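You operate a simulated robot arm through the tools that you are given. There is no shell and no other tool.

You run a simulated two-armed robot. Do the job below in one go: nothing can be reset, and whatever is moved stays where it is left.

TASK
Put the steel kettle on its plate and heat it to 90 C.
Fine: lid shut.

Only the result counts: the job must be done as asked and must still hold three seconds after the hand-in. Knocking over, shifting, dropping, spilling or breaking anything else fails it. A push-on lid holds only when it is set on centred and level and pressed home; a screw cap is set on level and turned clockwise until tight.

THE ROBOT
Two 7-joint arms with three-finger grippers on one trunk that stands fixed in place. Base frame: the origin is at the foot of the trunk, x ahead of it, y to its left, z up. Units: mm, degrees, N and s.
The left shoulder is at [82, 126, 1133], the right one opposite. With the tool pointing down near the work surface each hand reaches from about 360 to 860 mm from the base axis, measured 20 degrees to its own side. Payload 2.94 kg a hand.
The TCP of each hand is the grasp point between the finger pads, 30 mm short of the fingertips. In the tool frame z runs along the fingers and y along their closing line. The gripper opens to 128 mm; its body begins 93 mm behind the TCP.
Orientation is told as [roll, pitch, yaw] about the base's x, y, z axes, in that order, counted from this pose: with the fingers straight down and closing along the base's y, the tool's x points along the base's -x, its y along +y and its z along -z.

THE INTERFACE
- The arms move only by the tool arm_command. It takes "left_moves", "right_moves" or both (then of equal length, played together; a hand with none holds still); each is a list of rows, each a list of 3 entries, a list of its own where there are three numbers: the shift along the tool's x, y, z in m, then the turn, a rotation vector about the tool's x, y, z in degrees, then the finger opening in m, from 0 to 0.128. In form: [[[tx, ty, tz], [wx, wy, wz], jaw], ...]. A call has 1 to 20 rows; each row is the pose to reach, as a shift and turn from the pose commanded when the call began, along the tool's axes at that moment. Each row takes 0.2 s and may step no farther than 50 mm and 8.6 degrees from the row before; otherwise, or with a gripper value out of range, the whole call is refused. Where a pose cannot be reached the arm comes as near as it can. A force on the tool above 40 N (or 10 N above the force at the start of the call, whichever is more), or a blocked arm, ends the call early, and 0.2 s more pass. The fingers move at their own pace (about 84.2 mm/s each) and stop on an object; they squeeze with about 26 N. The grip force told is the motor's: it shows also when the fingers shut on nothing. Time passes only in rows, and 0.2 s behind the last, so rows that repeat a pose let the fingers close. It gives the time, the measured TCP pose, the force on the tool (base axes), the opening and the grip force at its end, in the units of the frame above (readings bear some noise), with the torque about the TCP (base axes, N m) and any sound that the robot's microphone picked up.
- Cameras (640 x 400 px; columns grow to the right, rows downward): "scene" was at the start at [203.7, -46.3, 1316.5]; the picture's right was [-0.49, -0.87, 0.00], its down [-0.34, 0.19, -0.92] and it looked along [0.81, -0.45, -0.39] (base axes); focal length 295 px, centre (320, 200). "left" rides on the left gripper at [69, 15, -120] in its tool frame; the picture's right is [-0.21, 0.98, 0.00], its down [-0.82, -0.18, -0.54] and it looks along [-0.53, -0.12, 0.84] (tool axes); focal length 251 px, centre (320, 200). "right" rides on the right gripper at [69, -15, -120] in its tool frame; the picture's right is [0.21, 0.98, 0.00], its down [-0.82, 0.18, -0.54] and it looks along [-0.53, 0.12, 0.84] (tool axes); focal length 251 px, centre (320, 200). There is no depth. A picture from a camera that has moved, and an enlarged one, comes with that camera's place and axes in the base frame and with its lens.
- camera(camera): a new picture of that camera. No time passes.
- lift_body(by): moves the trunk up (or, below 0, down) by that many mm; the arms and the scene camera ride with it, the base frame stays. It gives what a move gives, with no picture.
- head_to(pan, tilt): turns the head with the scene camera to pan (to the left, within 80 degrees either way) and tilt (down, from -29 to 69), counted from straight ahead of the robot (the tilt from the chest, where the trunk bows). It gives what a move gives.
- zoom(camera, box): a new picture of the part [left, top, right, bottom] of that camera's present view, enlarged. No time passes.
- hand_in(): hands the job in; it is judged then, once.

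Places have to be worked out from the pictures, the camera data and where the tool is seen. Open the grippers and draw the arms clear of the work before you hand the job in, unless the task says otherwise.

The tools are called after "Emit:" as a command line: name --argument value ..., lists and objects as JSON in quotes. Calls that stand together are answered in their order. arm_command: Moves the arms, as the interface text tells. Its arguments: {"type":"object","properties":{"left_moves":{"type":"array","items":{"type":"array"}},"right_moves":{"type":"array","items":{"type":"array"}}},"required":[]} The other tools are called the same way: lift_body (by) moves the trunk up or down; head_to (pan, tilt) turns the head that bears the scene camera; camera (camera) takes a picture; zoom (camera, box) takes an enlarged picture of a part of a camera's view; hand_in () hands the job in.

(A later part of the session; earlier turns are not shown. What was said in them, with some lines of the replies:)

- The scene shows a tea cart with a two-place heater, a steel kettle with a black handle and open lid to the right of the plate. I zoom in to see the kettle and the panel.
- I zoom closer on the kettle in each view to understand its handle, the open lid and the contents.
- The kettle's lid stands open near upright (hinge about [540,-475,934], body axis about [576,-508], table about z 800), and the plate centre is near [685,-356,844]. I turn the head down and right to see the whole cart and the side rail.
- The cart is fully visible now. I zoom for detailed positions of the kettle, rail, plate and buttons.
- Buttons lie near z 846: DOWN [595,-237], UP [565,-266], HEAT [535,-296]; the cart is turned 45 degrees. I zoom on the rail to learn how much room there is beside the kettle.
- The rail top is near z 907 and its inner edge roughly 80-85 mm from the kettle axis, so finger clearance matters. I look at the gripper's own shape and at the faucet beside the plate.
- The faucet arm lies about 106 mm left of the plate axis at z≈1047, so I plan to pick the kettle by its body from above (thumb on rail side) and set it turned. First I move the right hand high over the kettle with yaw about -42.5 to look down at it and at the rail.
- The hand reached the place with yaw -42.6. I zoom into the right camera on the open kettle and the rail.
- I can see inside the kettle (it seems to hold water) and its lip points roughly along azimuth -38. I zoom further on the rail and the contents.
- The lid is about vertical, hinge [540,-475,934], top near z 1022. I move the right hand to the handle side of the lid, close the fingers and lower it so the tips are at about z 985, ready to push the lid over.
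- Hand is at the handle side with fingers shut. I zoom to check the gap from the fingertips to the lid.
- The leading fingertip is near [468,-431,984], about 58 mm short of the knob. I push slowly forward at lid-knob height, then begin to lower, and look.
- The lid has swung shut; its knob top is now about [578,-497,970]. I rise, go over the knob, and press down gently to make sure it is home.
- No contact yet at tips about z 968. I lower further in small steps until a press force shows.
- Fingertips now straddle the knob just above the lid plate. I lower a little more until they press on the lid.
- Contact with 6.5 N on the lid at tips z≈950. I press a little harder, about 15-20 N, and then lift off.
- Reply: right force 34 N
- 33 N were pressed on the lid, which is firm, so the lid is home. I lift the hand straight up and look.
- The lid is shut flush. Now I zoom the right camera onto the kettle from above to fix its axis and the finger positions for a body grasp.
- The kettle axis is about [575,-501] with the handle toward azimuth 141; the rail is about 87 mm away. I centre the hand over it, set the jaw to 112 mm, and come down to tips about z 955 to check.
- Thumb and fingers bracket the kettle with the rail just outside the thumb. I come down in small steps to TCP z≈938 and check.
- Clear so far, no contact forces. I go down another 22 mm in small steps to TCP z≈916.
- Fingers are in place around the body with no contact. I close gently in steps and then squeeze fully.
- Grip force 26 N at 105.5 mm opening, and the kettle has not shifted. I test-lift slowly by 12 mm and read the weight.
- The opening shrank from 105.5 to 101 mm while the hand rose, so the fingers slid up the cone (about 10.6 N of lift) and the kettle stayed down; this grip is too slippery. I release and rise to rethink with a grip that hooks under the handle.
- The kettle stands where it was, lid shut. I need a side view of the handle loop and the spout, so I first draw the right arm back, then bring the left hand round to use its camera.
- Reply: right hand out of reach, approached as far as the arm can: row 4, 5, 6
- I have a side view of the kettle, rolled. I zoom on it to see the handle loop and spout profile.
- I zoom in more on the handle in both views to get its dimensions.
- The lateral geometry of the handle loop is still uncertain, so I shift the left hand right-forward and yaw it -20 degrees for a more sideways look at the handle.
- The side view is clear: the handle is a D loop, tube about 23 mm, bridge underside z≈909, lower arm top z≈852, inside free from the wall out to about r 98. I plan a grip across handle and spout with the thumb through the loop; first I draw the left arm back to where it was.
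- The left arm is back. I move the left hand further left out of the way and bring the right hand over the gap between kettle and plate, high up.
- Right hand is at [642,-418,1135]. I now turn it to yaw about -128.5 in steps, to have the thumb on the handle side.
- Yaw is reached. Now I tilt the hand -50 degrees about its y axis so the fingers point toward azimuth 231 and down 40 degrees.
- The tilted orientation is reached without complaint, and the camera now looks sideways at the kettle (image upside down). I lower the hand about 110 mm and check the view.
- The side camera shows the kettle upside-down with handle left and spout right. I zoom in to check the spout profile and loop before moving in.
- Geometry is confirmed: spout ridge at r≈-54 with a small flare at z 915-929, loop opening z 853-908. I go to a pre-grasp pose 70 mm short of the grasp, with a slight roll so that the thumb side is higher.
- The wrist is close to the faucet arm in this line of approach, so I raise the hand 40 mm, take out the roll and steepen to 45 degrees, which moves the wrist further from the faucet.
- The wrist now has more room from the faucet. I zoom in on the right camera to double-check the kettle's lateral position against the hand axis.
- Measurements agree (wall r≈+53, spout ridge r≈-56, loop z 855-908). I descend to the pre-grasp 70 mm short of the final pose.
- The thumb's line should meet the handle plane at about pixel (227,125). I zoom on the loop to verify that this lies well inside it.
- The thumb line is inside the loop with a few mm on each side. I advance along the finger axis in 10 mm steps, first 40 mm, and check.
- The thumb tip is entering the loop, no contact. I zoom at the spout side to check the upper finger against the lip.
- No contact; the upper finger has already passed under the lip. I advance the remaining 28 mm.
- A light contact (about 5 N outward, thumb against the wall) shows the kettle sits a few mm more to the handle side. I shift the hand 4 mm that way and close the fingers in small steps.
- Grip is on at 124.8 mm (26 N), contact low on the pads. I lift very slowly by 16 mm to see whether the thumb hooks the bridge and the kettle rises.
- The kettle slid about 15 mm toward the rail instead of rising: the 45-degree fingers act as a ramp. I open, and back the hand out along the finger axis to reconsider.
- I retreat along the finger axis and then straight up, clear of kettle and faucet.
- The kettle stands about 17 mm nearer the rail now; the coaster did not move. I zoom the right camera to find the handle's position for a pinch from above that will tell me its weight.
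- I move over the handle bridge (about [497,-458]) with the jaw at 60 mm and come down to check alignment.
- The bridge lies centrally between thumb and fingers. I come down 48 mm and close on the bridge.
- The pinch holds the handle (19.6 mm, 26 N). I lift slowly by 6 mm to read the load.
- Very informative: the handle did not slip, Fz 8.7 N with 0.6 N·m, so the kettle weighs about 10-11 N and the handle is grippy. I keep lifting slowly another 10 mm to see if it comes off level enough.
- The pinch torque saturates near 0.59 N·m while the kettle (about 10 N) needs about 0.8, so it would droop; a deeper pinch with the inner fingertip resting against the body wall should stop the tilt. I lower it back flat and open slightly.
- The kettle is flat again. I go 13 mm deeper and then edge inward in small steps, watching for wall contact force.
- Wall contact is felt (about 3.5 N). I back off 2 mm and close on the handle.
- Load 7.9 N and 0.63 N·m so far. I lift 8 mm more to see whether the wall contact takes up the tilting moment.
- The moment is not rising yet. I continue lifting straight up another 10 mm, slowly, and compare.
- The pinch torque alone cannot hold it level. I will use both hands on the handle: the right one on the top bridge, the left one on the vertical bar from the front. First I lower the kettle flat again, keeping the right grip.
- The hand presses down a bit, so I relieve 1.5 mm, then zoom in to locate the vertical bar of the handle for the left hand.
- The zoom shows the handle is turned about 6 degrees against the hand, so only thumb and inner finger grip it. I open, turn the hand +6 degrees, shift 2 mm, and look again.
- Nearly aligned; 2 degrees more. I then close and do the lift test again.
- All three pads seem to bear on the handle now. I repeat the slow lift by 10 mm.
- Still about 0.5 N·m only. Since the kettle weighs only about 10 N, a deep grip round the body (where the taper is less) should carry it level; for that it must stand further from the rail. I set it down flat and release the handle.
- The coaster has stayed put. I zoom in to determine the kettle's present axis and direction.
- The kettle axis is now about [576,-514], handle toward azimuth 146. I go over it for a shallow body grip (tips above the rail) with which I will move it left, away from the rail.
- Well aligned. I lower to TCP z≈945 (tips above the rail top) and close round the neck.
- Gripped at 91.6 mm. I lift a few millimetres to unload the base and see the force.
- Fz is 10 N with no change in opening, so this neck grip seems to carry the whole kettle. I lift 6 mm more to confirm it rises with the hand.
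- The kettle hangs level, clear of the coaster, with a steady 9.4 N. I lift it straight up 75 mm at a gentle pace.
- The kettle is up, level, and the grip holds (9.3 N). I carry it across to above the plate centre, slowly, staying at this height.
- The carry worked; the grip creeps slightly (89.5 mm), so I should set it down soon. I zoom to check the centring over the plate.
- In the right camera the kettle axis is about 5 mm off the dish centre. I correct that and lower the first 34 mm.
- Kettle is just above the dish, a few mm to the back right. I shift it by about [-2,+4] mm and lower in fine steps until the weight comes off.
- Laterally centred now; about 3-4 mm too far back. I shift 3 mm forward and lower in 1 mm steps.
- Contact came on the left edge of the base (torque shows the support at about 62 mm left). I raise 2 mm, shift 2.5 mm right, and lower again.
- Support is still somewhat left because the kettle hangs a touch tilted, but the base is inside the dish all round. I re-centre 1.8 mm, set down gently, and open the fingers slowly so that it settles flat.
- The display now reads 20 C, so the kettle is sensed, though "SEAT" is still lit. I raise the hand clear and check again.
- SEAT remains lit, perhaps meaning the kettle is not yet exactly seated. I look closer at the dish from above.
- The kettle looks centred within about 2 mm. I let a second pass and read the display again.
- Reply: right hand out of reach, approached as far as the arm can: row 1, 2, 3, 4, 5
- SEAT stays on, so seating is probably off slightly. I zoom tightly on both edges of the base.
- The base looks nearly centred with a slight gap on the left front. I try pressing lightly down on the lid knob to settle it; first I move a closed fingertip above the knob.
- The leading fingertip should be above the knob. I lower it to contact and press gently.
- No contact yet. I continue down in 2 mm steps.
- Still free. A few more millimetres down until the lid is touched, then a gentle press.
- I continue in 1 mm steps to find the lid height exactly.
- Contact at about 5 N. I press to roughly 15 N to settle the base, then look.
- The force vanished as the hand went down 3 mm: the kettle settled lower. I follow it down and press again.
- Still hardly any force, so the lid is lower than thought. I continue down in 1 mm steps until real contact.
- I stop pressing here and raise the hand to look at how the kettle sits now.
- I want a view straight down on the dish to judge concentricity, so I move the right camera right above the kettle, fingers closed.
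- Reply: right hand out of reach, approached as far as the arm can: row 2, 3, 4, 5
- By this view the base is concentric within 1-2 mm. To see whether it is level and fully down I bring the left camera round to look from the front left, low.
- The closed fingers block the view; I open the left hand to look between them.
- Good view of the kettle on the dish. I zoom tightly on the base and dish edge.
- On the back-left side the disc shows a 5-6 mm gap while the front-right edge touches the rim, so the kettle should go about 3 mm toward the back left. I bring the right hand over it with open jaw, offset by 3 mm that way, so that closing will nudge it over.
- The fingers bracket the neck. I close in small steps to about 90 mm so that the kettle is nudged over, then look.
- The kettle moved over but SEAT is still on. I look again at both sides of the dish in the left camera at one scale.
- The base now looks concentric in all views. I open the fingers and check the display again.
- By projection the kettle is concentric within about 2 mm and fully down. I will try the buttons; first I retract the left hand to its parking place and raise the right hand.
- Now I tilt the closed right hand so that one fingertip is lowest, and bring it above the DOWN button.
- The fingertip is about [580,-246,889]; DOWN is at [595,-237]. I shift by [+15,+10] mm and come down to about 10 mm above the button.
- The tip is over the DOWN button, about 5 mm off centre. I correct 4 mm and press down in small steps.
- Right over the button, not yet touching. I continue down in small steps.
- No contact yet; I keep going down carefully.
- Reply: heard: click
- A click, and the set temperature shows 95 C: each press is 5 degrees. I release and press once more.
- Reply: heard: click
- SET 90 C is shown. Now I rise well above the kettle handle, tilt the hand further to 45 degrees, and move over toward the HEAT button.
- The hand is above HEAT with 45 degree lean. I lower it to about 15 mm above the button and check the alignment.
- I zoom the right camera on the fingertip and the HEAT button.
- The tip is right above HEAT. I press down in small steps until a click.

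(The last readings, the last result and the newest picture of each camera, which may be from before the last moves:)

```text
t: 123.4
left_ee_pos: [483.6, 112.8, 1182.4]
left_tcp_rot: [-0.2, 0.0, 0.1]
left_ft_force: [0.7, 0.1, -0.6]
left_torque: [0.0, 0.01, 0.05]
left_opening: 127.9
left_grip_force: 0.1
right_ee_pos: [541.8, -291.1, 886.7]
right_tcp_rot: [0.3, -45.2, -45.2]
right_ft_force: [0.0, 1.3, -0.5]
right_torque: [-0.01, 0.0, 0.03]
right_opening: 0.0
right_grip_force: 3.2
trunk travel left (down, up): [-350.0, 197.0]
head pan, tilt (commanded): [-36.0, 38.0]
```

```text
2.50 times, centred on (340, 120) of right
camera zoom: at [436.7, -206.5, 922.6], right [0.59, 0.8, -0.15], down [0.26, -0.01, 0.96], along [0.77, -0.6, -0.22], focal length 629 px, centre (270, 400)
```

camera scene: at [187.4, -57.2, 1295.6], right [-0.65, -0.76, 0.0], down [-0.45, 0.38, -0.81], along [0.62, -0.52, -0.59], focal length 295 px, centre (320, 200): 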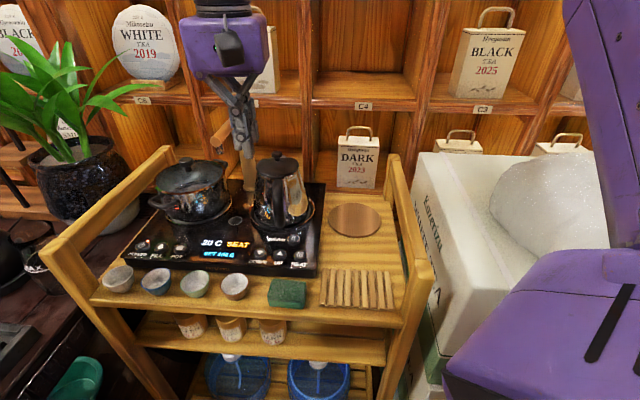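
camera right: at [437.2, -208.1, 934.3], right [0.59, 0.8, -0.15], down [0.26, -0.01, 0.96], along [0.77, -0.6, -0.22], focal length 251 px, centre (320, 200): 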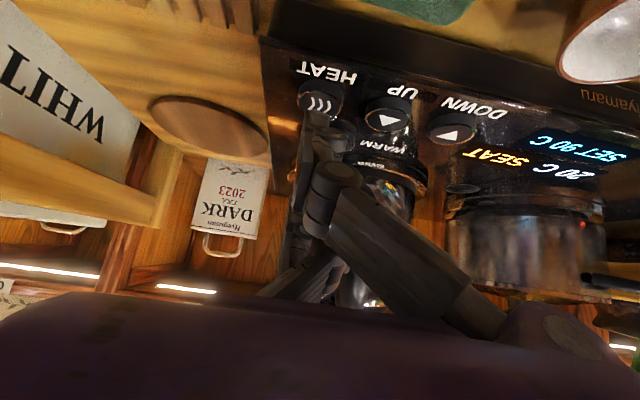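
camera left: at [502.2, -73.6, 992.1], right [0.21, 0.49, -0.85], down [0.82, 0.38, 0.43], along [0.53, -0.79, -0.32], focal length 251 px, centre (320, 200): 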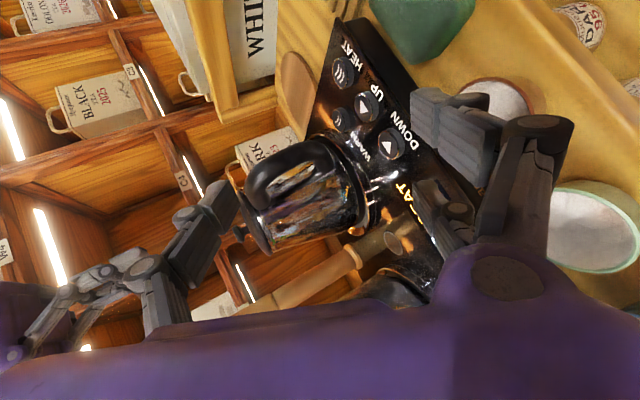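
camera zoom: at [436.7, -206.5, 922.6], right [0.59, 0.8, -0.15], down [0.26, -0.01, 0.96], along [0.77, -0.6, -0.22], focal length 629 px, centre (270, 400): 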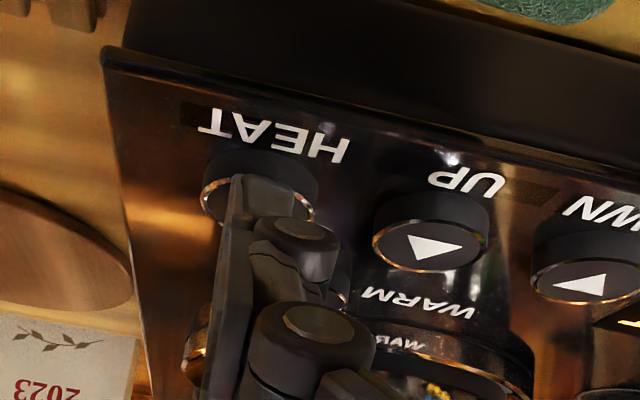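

Almost on it; a few millimetres more.

Emit:
arm_command --right_moves '[[[0.001, 0, 0.001], [0, 0, 0], 0.0], [[0.002, 0, 0.002], [0, 0, 0], 0.0], [[0.003, 0, 0.003], [0, 0, 0], 0.0]]'

Emit:
zoom --camera "right" --box '[260, 40, 420, 200]'

Emit:
camera --camera "right"

```text
t: 124.2
left_ee_pos: [484.3, 113.5, 1182.3]
left_tcp_rot: [-0.1, 0.0, 0.1]
left_ft_force: [-0.1, -0.9, 0.1]
left_torque: [0.0, 0.0, 0.01]
left_opening: 128.2
left_grip_force: 0.1
right_ee_pos: [543.0, -288.7, 884.1]
right_tcp_rot: [0.1, -45.2, -45.2]
right_ft_force: [-0.3, 0.1, 2.1]
right_torque: [0.01, 0.09, 0.01]
right_opening: 0.2
right_grip_force: 2.7
trunk travel left (down, up): [-350.0, 197.0]
head pan, tilt (commanded): [-36.0, 38.0]
heard: click
```

```text
2.50 times, centred on (340, 120) of right
camera zoom: at [436.7, -205.5, 918.6], right [0.59, 0.8, -0.15], down [0.26, -0.01, 0.96], along [0.77, -0.6, -0.22], focal length 629 px, centre (270, 400)
```

zoom: 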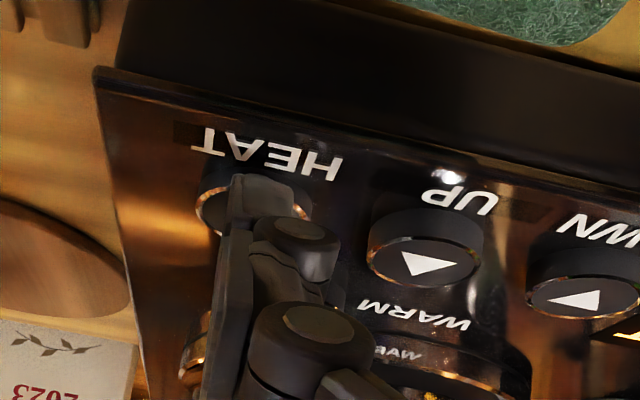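

```text
taken
camera right: at [436.7, -205.5, 918.6], right [0.59, 0.8, -0.15], down [0.26, -0.01, 0.96], along [0.77, -0.6, -0.22], focal length 251 px, centre (320, 200)
```

right: 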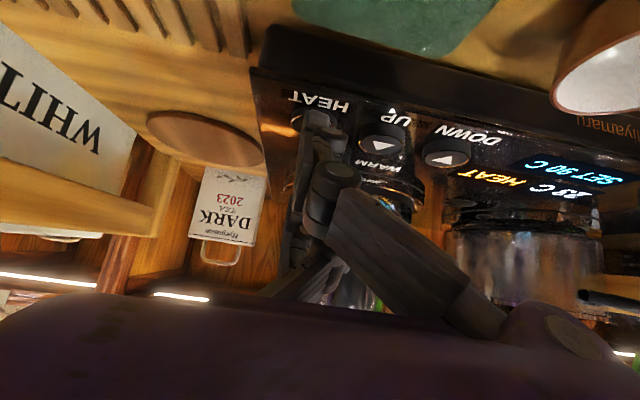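

Click, and the display shows HEAT with the temperature already rising (23 C, SET 90 C). I lift the finger straight off and clear.

Emit:
arm_command --right_moves '[[[-0.007, 0, -0.007], [0, 0, 0], 0.0], [[-0.03, 0, -0.03], [0, 0, 0], 0.0], [[-0.06, 0, -0.06], [0, 0, 0], 0.0], [[-0.09, 0, -0.09], [0, 0, 0], 0.0], [[-0.115, 0, -0.115], [0, 0, 0], 0.03]]'

Emit:
zoom --camera "scene" --box '[160, 130, 350, 270]'

```text
t: 125.4
left_ee_pos: [483.6, 113.4, 1182.0]
left_tcp_rot: [-0.1, -0.1, 0.0]
left_ft_force: [-1.0, 0.6, -0.1]
left_torque: [-0.06, -0.01, -0.04]
left_opening: 128.1
left_grip_force: 0.1
right_ee_pos: [541.7, -288.1, 1048.1]
right_tcp_rot: [0.1, -45.3, -45.2]
right_ft_force: [-0.2, 0.0, 1.0]
right_torque: [-0.01, 0.01, 0.01]
right_opening: 24.9
right_grip_force: 0.1
trunk travel left (down, up): [-350.0, 197.0]
head pan, tilt (commanded): [-36.0, 38.0]
```

```text
2.86 times, centred on (255, 200) of scene
camera zoom: at [192.1, -51.7, 1292.7], right [-0.59, -0.81, 0.0], down [-0.5, 0.36, -0.79], along [0.64, -0.46, -0.61], focal length 843 px, centre (506, 200)
```

zoom: 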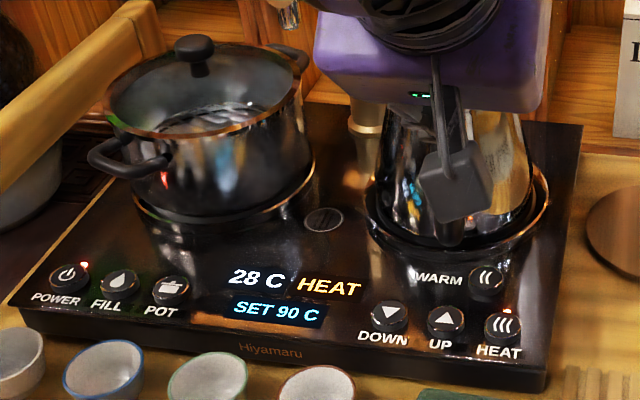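

It reads 28 C and rising. I take the right hand back to its side, straightening it, while the heating goes on.

Emit:
arm_command --right_moves '[[[-0.0155, -0.03, -0.004], [0, 7.5, 0], 0.06], [[-0.031, -0.06, -0.008], [0, 15, 0], 0.09], [[-0.0465, -0.09, -0.012], [0, 22.5, 0], 0.128], [[-0.062, -0.12, -0.015], [0, 30, 0], 0.128], [[-0.0775, -0.15, -0.019], [0, 37.5, 0], 0.128], [[-0.093, -0.18, -0.023], [0, 45, 0], 0.128], [[-0.093, -0.18, -0.023], [0, 45, 0], 0.128], [[-0.093, -0.18, -0.023], [0, 45, 0], 0.128]]'

Emit:
camera --camera "scene"

Emit:
zoom --camera "scene" --box '[160, 110, 350, 270]'

```text
t: 127.2
left_ee_pos: [483.0, 111.8, 1181.6]
left_tcp_rot: [-0.1, 0.0, 0.1]
left_ft_force: [0.7, -1.2, 0.5]
left_torque: [0.01, -0.07, 0.02]
left_opening: 127.8
left_grip_force: 0.1
right_ee_pos: [448.4, -450.9, 1128.3]
right_tcp_rot: [0.1, -0.2, -45.1]
right_ft_force: [-0.1, 0.0, -1.1]
right_torque: [0.01, 0.0, -0.01]
right_opening: 127.9
right_grip_force: 0.1
trunk travel left (down, up): [-350.0, 197.0]
head pan, tilt (commanded): [-36.0, 38.0]
```

```text
taken
camera scene: at [192.1, -52.2, 1292.6], right [-0.59, -0.81, 0.0], down [-0.5, 0.36, -0.79], along [0.64, -0.46, -0.62], focal length 295 px, centre (320, 200)
```

scene: 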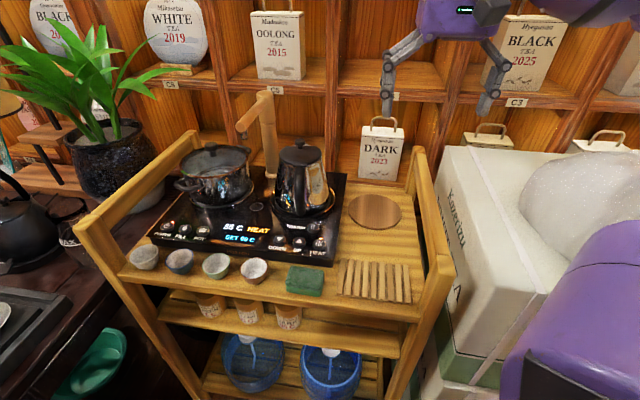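

```text
2.50 times, centred on (255, 190) of scene
camera zoom: at [192.1, -52.2, 1292.6], right [-0.59, -0.81, 0.0], down [-0.5, 0.36, -0.79], along [0.64, -0.46, -0.62], focal length 737 px, centre (482, 225)
```

zoom: 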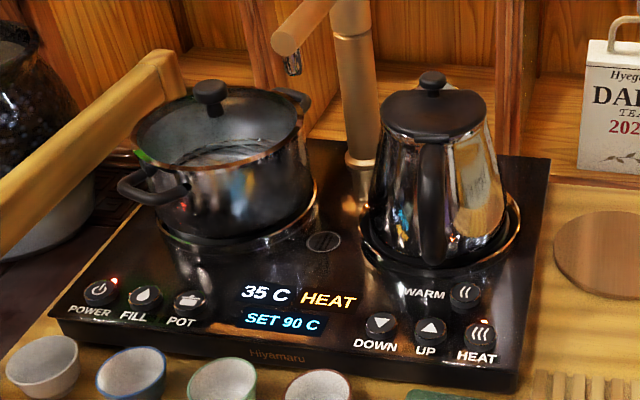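

35 C and climbing about 4 degrees a second. I hold still and let time pass.

Emit:
arm_command --right_moves '[[[0, 0, 0], [0, 0, 0], 0.128], [[0, 0, 0], [0, 0, 0], 0.128], [[0, 0, 0], [0, 0, 0], 0.128], [[0, 0, 0], [0, 0, 0], 0.128], [[0, 0, 0], [0, 0, 0], 0.128], [[0, 0, 0], [0, 0, 0], 0.128], [[0, 0, 0], [0, 0, 0], 0.128], [[0, 0, 0], [0, 0, 0], 0.128], [[0, 0, 0], [0, 0, 0], 0.128], [[0, 0, 0], [0, 0, 0], 0.128], [[0, 0, 0], [0, 0, 0], 0.128], [[0, 0, 0], [0, 0, 0], 0.128], [[0, 0, 0], [0, 0, 0], 0.128], [[0, 0, 0], [0, 0, 0], 0.128], [[0, 0, 0], [0, 0, 0], 0.128], [[0, 0, 0], [0, 0, 0], 0.128], [[0, 0, 0], [0, 0, 0], 0.128], [[0, 0, 0], [0, 0, 0], 0.128], [[0, 0, 0], [0, 0, 0], 0.128], [[0, 0, 0], [0, 0, 0], 0.128]]'

Emit:
arm_command --right_moves '[[[0, 0, 0], [0, 0, 0], 0.128], [[0, 0, 0], [0, 0, 0], 0.128], [[0, 0, 0], [0, 0, 0], 0.128], [[0, 0, 0], [0, 0, 0], 0.128], [[0, 0, 0], [0, 0, 0], 0.128], [[0, 0, 0], [0, 0, 0], 0.128], [[0, 0, 0], [0, 0, 0], 0.128], [[0, 0, 0], [0, 0, 0], 0.128], [[0, 0, 0], [0, 0, 0], 0.128], [[0, 0, 0], [0, 0, 0], 0.128], [[0, 0, 0], [0, 0, 0], 0.128], [[0, 0, 0], [0, 0, 0], 0.128], [[0, 0, 0], [0, 0, 0], 0.128], [[0, 0, 0], [0, 0, 0], 0.128], [[0, 0, 0], [0, 0, 0], 0.128], [[0, 0, 0], [0, 0, 0], 0.128], [[0, 0, 0], [0, 0, 0], 0.128], [[0, 0, 0], [0, 0, 0], 0.128], [[0, 0, 0], [0, 0, 0], 0.128], [[0, 0, 0], [0, 0, 0], 0.128]]'

Emit:
zoom --camera "scene" --box '[160, 110, 350, 270]'

```text
t: 131.4
left_ee_pos: [484.7, 113.5, 1182.3]
left_tcp_rot: [-0.1, -0.1, 0.1]
left_ft_force: [-1.0, -0.8, 0.5]
left_torque: [-0.03, 0.0, 0.0]
left_opening: 128.1
left_grip_force: 0.1
right_ee_pos: [449.7, -448.8, 1129.1]
right_tcp_rot: [0.2, -0.2, -45.2]
right_ft_force: [-1.3, 0.4, 0.7]
right_torque: [0.03, 0.0, -0.01]
right_opening: 127.9
right_grip_force: 0.0
trunk travel left (down, up): [-350.0, 197.0]
head pan, tilt (commanded): [-36.0, 38.0]
```

```text
t: 135.6
left_ee_pos: [484.7, 113.5, 1181.8]
left_tcp_rot: [-0.1, 0.0, 0.2]
left_ft_force: [-0.4, -0.4, -0.8]
left_torque: [-0.03, 0.02, 0.06]
left_opening: 128.1
left_grip_force: 0.0
right_ee_pos: [448.6, -448.6, 1128.7]
right_tcp_rot: [0.2, -0.2, -45.1]
right_ft_force: [0.5, -0.4, -0.3]
right_torque: [-0.03, 0.01, -0.03]
right_opening: 128.1
right_grip_force: 0.1
trunk travel left (down, up): [-350.0, 197.0]
head pan, tilt (commanded): [-36.0, 38.0]
```

```text
2.50 times, centred on (255, 190) of scene
camera zoom: at [192.6, -51.9, 1292.6], right [-0.59, -0.81, 0.0], down [-0.5, 0.36, -0.79], along [0.64, -0.46, -0.62], focal length 737 px, centre (482, 225)
```

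zoom: 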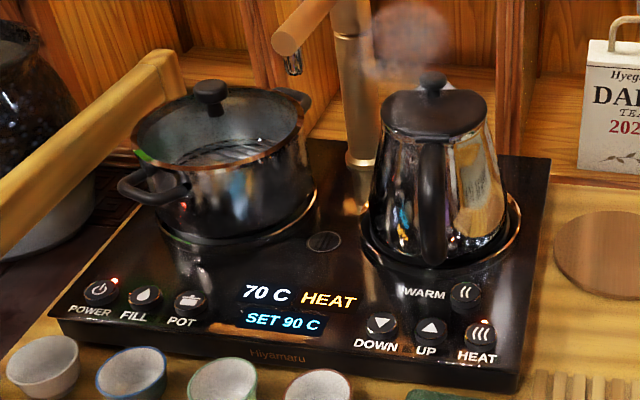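

70 C, steam is rising. I wait on.

Emit:
arm_command --right_moves '[[[0, 0, 0], [0, 0, 0], 0.128], [[0, 0, 0], [0, 0, 0], 0.128], [[0, 0, 0], [0, 0, 0], 0.128], [[0, 0, 0], [0, 0, 0], 0.128], [[0, 0, 0], [0, 0, 0], 0.128], [[0, 0, 0], [0, 0, 0], 0.128], [[0, 0, 0], [0, 0, 0], 0.128], [[0, 0, 0], [0, 0, 0], 0.128], [[0, 0, 0], [0, 0, 0], 0.128], [[0, 0, 0], [0, 0, 0], 0.128], [[0, 0, 0], [0, 0, 0], 0.128], [[0, 0, 0], [0, 0, 0], 0.128], [[0, 0, 0], [0, 0, 0], 0.128], [[0, 0, 0], [0, 0, 0], 0.128], [[0, 0, 0], [0, 0, 0], 0.128], [[0, 0, 0], [0, 0, 0], 0.128], [[0, 0, 0], [0, 0, 0], 0.128], [[0, 0, 0], [0, 0, 0], 0.128], [[0, 0, 0], [0, 0, 0], 0.128], [[0, 0, 0], [0, 0, 0], 0.128]]'

Emit:
zoom --camera "scene" --box '[160, 110, 350, 270]'

```text
t: 139.8
left_ee_pos: [483.6, 113.5, 1181.4]
left_tcp_rot: [-0.1, 0.0, 0.1]
left_ft_force: [0.1, -0.1, -0.6]
left_torque: [0.01, 0.0, -0.02]
left_opening: 127.9
left_grip_force: 0.1
right_ee_pos: [449.1, -449.1, 1128.6]
right_tcp_rot: [0.2, -0.2, -45.0]
right_ft_force: [-1.0, 0.8, 0.1]
right_torque: [0.01, -0.04, -0.01]
right_opening: 128.2
right_grip_force: 0.1
trunk travel left (down, up): [-350.0, 197.0]
head pan, tilt (commanded): [-36.0, 38.0]
```

```text
2.50 times, centred on (255, 190) of scene
camera zoom: at [192.6, -51.9, 1292.6], right [-0.59, -0.81, 0.0], down [-0.5, 0.36, -0.79], along [0.64, -0.46, -0.62], focal length 737 px, centre (482, 225)
```

zoom: 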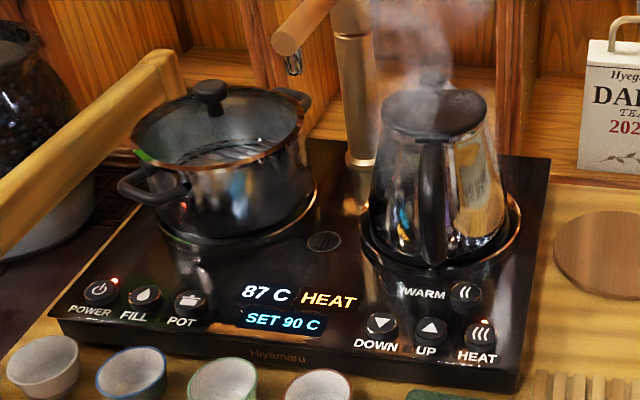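

87 C now; a little longer until the set point.

Emit:
arm_command --right_moves '[[[0, 0, 0], [0, 0, 0], 0.128], [[0, 0, 0], [0, 0, 0], 0.128], [[0, 0, 0], [0, 0, 0], 0.128], [[0, 0, 0], [0, 0, 0], 0.128], [[0, 0, 0], [0, 0, 0], 0.128], [[0, 0, 0], [0, 0, 0], 0.128], [[0, 0, 0], [0, 0, 0], 0.128]]'

Emit:
zoom --camera "scene" --box '[160, 110, 350, 270]'

```text
t: 141.4
left_ee_pos: [483.8, 113.2, 1181.9]
left_tcp_rot: [-0.1, 0.0, 0.0]
left_ft_force: [-0.4, -0.3, 0.3]
left_torque: [-0.03, 0.05, 0.01]
left_opening: 128.1
left_grip_force: 0.1
right_ee_pos: [447.8, -448.7, 1129.1]
right_tcp_rot: [0.2, -0.2, -45.1]
right_ft_force: [0.4, 0.3, -0.2]
right_torque: [0.0, -0.03, -0.01]
right_opening: 128.2
right_grip_force: 0.0
trunk travel left (down, up): [-350.0, 197.0]
head pan, tilt (commanded): [-36.0, 38.0]
```

```text
2.50 times, centred on (255, 190) of scene
camera zoom: at [192.6, -51.9, 1292.6], right [-0.59, -0.81, 0.0], down [-0.5, 0.36, -0.79], along [0.64, -0.46, -0.62], focal length 737 px, centre (482, 225)
```

zoom: 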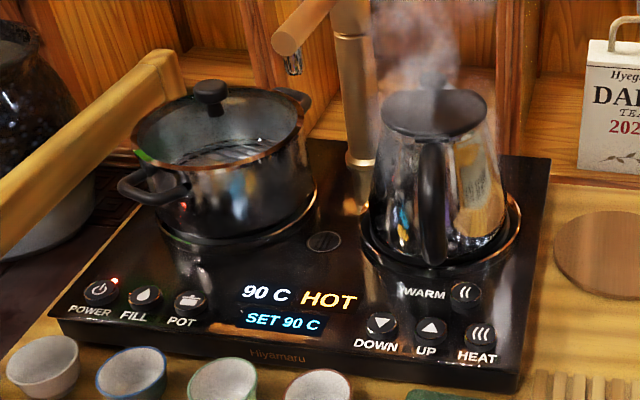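

The display shows 90 C, HOT. I check the lid once more before handing in.

Emit:
zoom --camera "scene" --box '[265, 125, 345, 225]'

Emit:
camera --camera "right"

```text
4.00 times, centred on (305, 175) of scene
camera zoom: at [192.6, -51.9, 1292.6], right [-0.59, -0.81, 0.0], down [-0.5, 0.36, -0.79], along [0.64, -0.46, -0.62], focal length 1180 px, centre (380, 300)
```

zoom: 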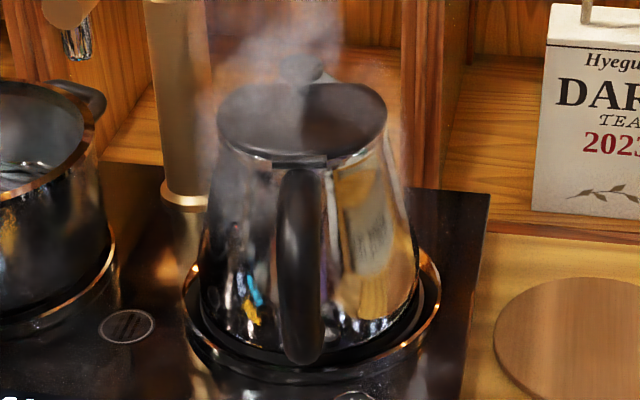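

```text
taken
camera right: at [389.3, -410.6, 1248.0], right [0.54, 0.84, 0.0], down [0.71, -0.45, 0.54], along [0.46, -0.29, -0.84], focal length 251 px, centre (320, 200)
```

right: 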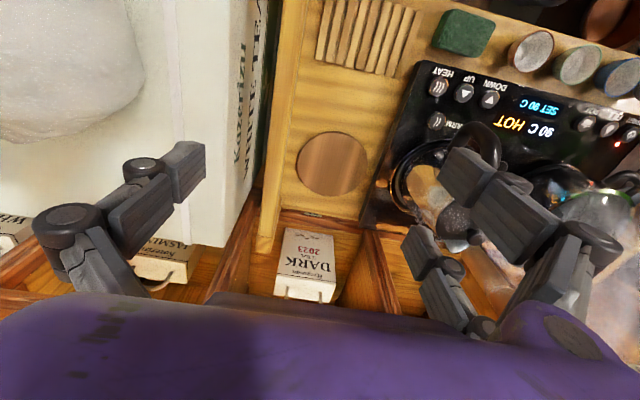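

The kettle sits on its plate, lid shut, display 90 C HOT; both hands are open and clear, and nothing else has moved. I hand the job in.

Emit:
hand_in

```text
The job is handed in.
```

The steel kettle is on its plate with the lid shut. It heated to 90 °C; the display read "90 C HOT" with the set point at 90 °C when I handed the job in.

- **Before heating:** The panel kept showing "SEAT" after I set the kettle down. It changed to "HEAT" when I pressed the button, and the temperature rose normally.
- **Moving the kettle:** Getting a firm hold took several tries, and one of them slid the kettle about 15 mm on its coaster. In the pictures the coaster and everything else look unmoved, and I saw nothing spilled.
- **Arms:** Both grippers were open and clear of the work at hand-in.
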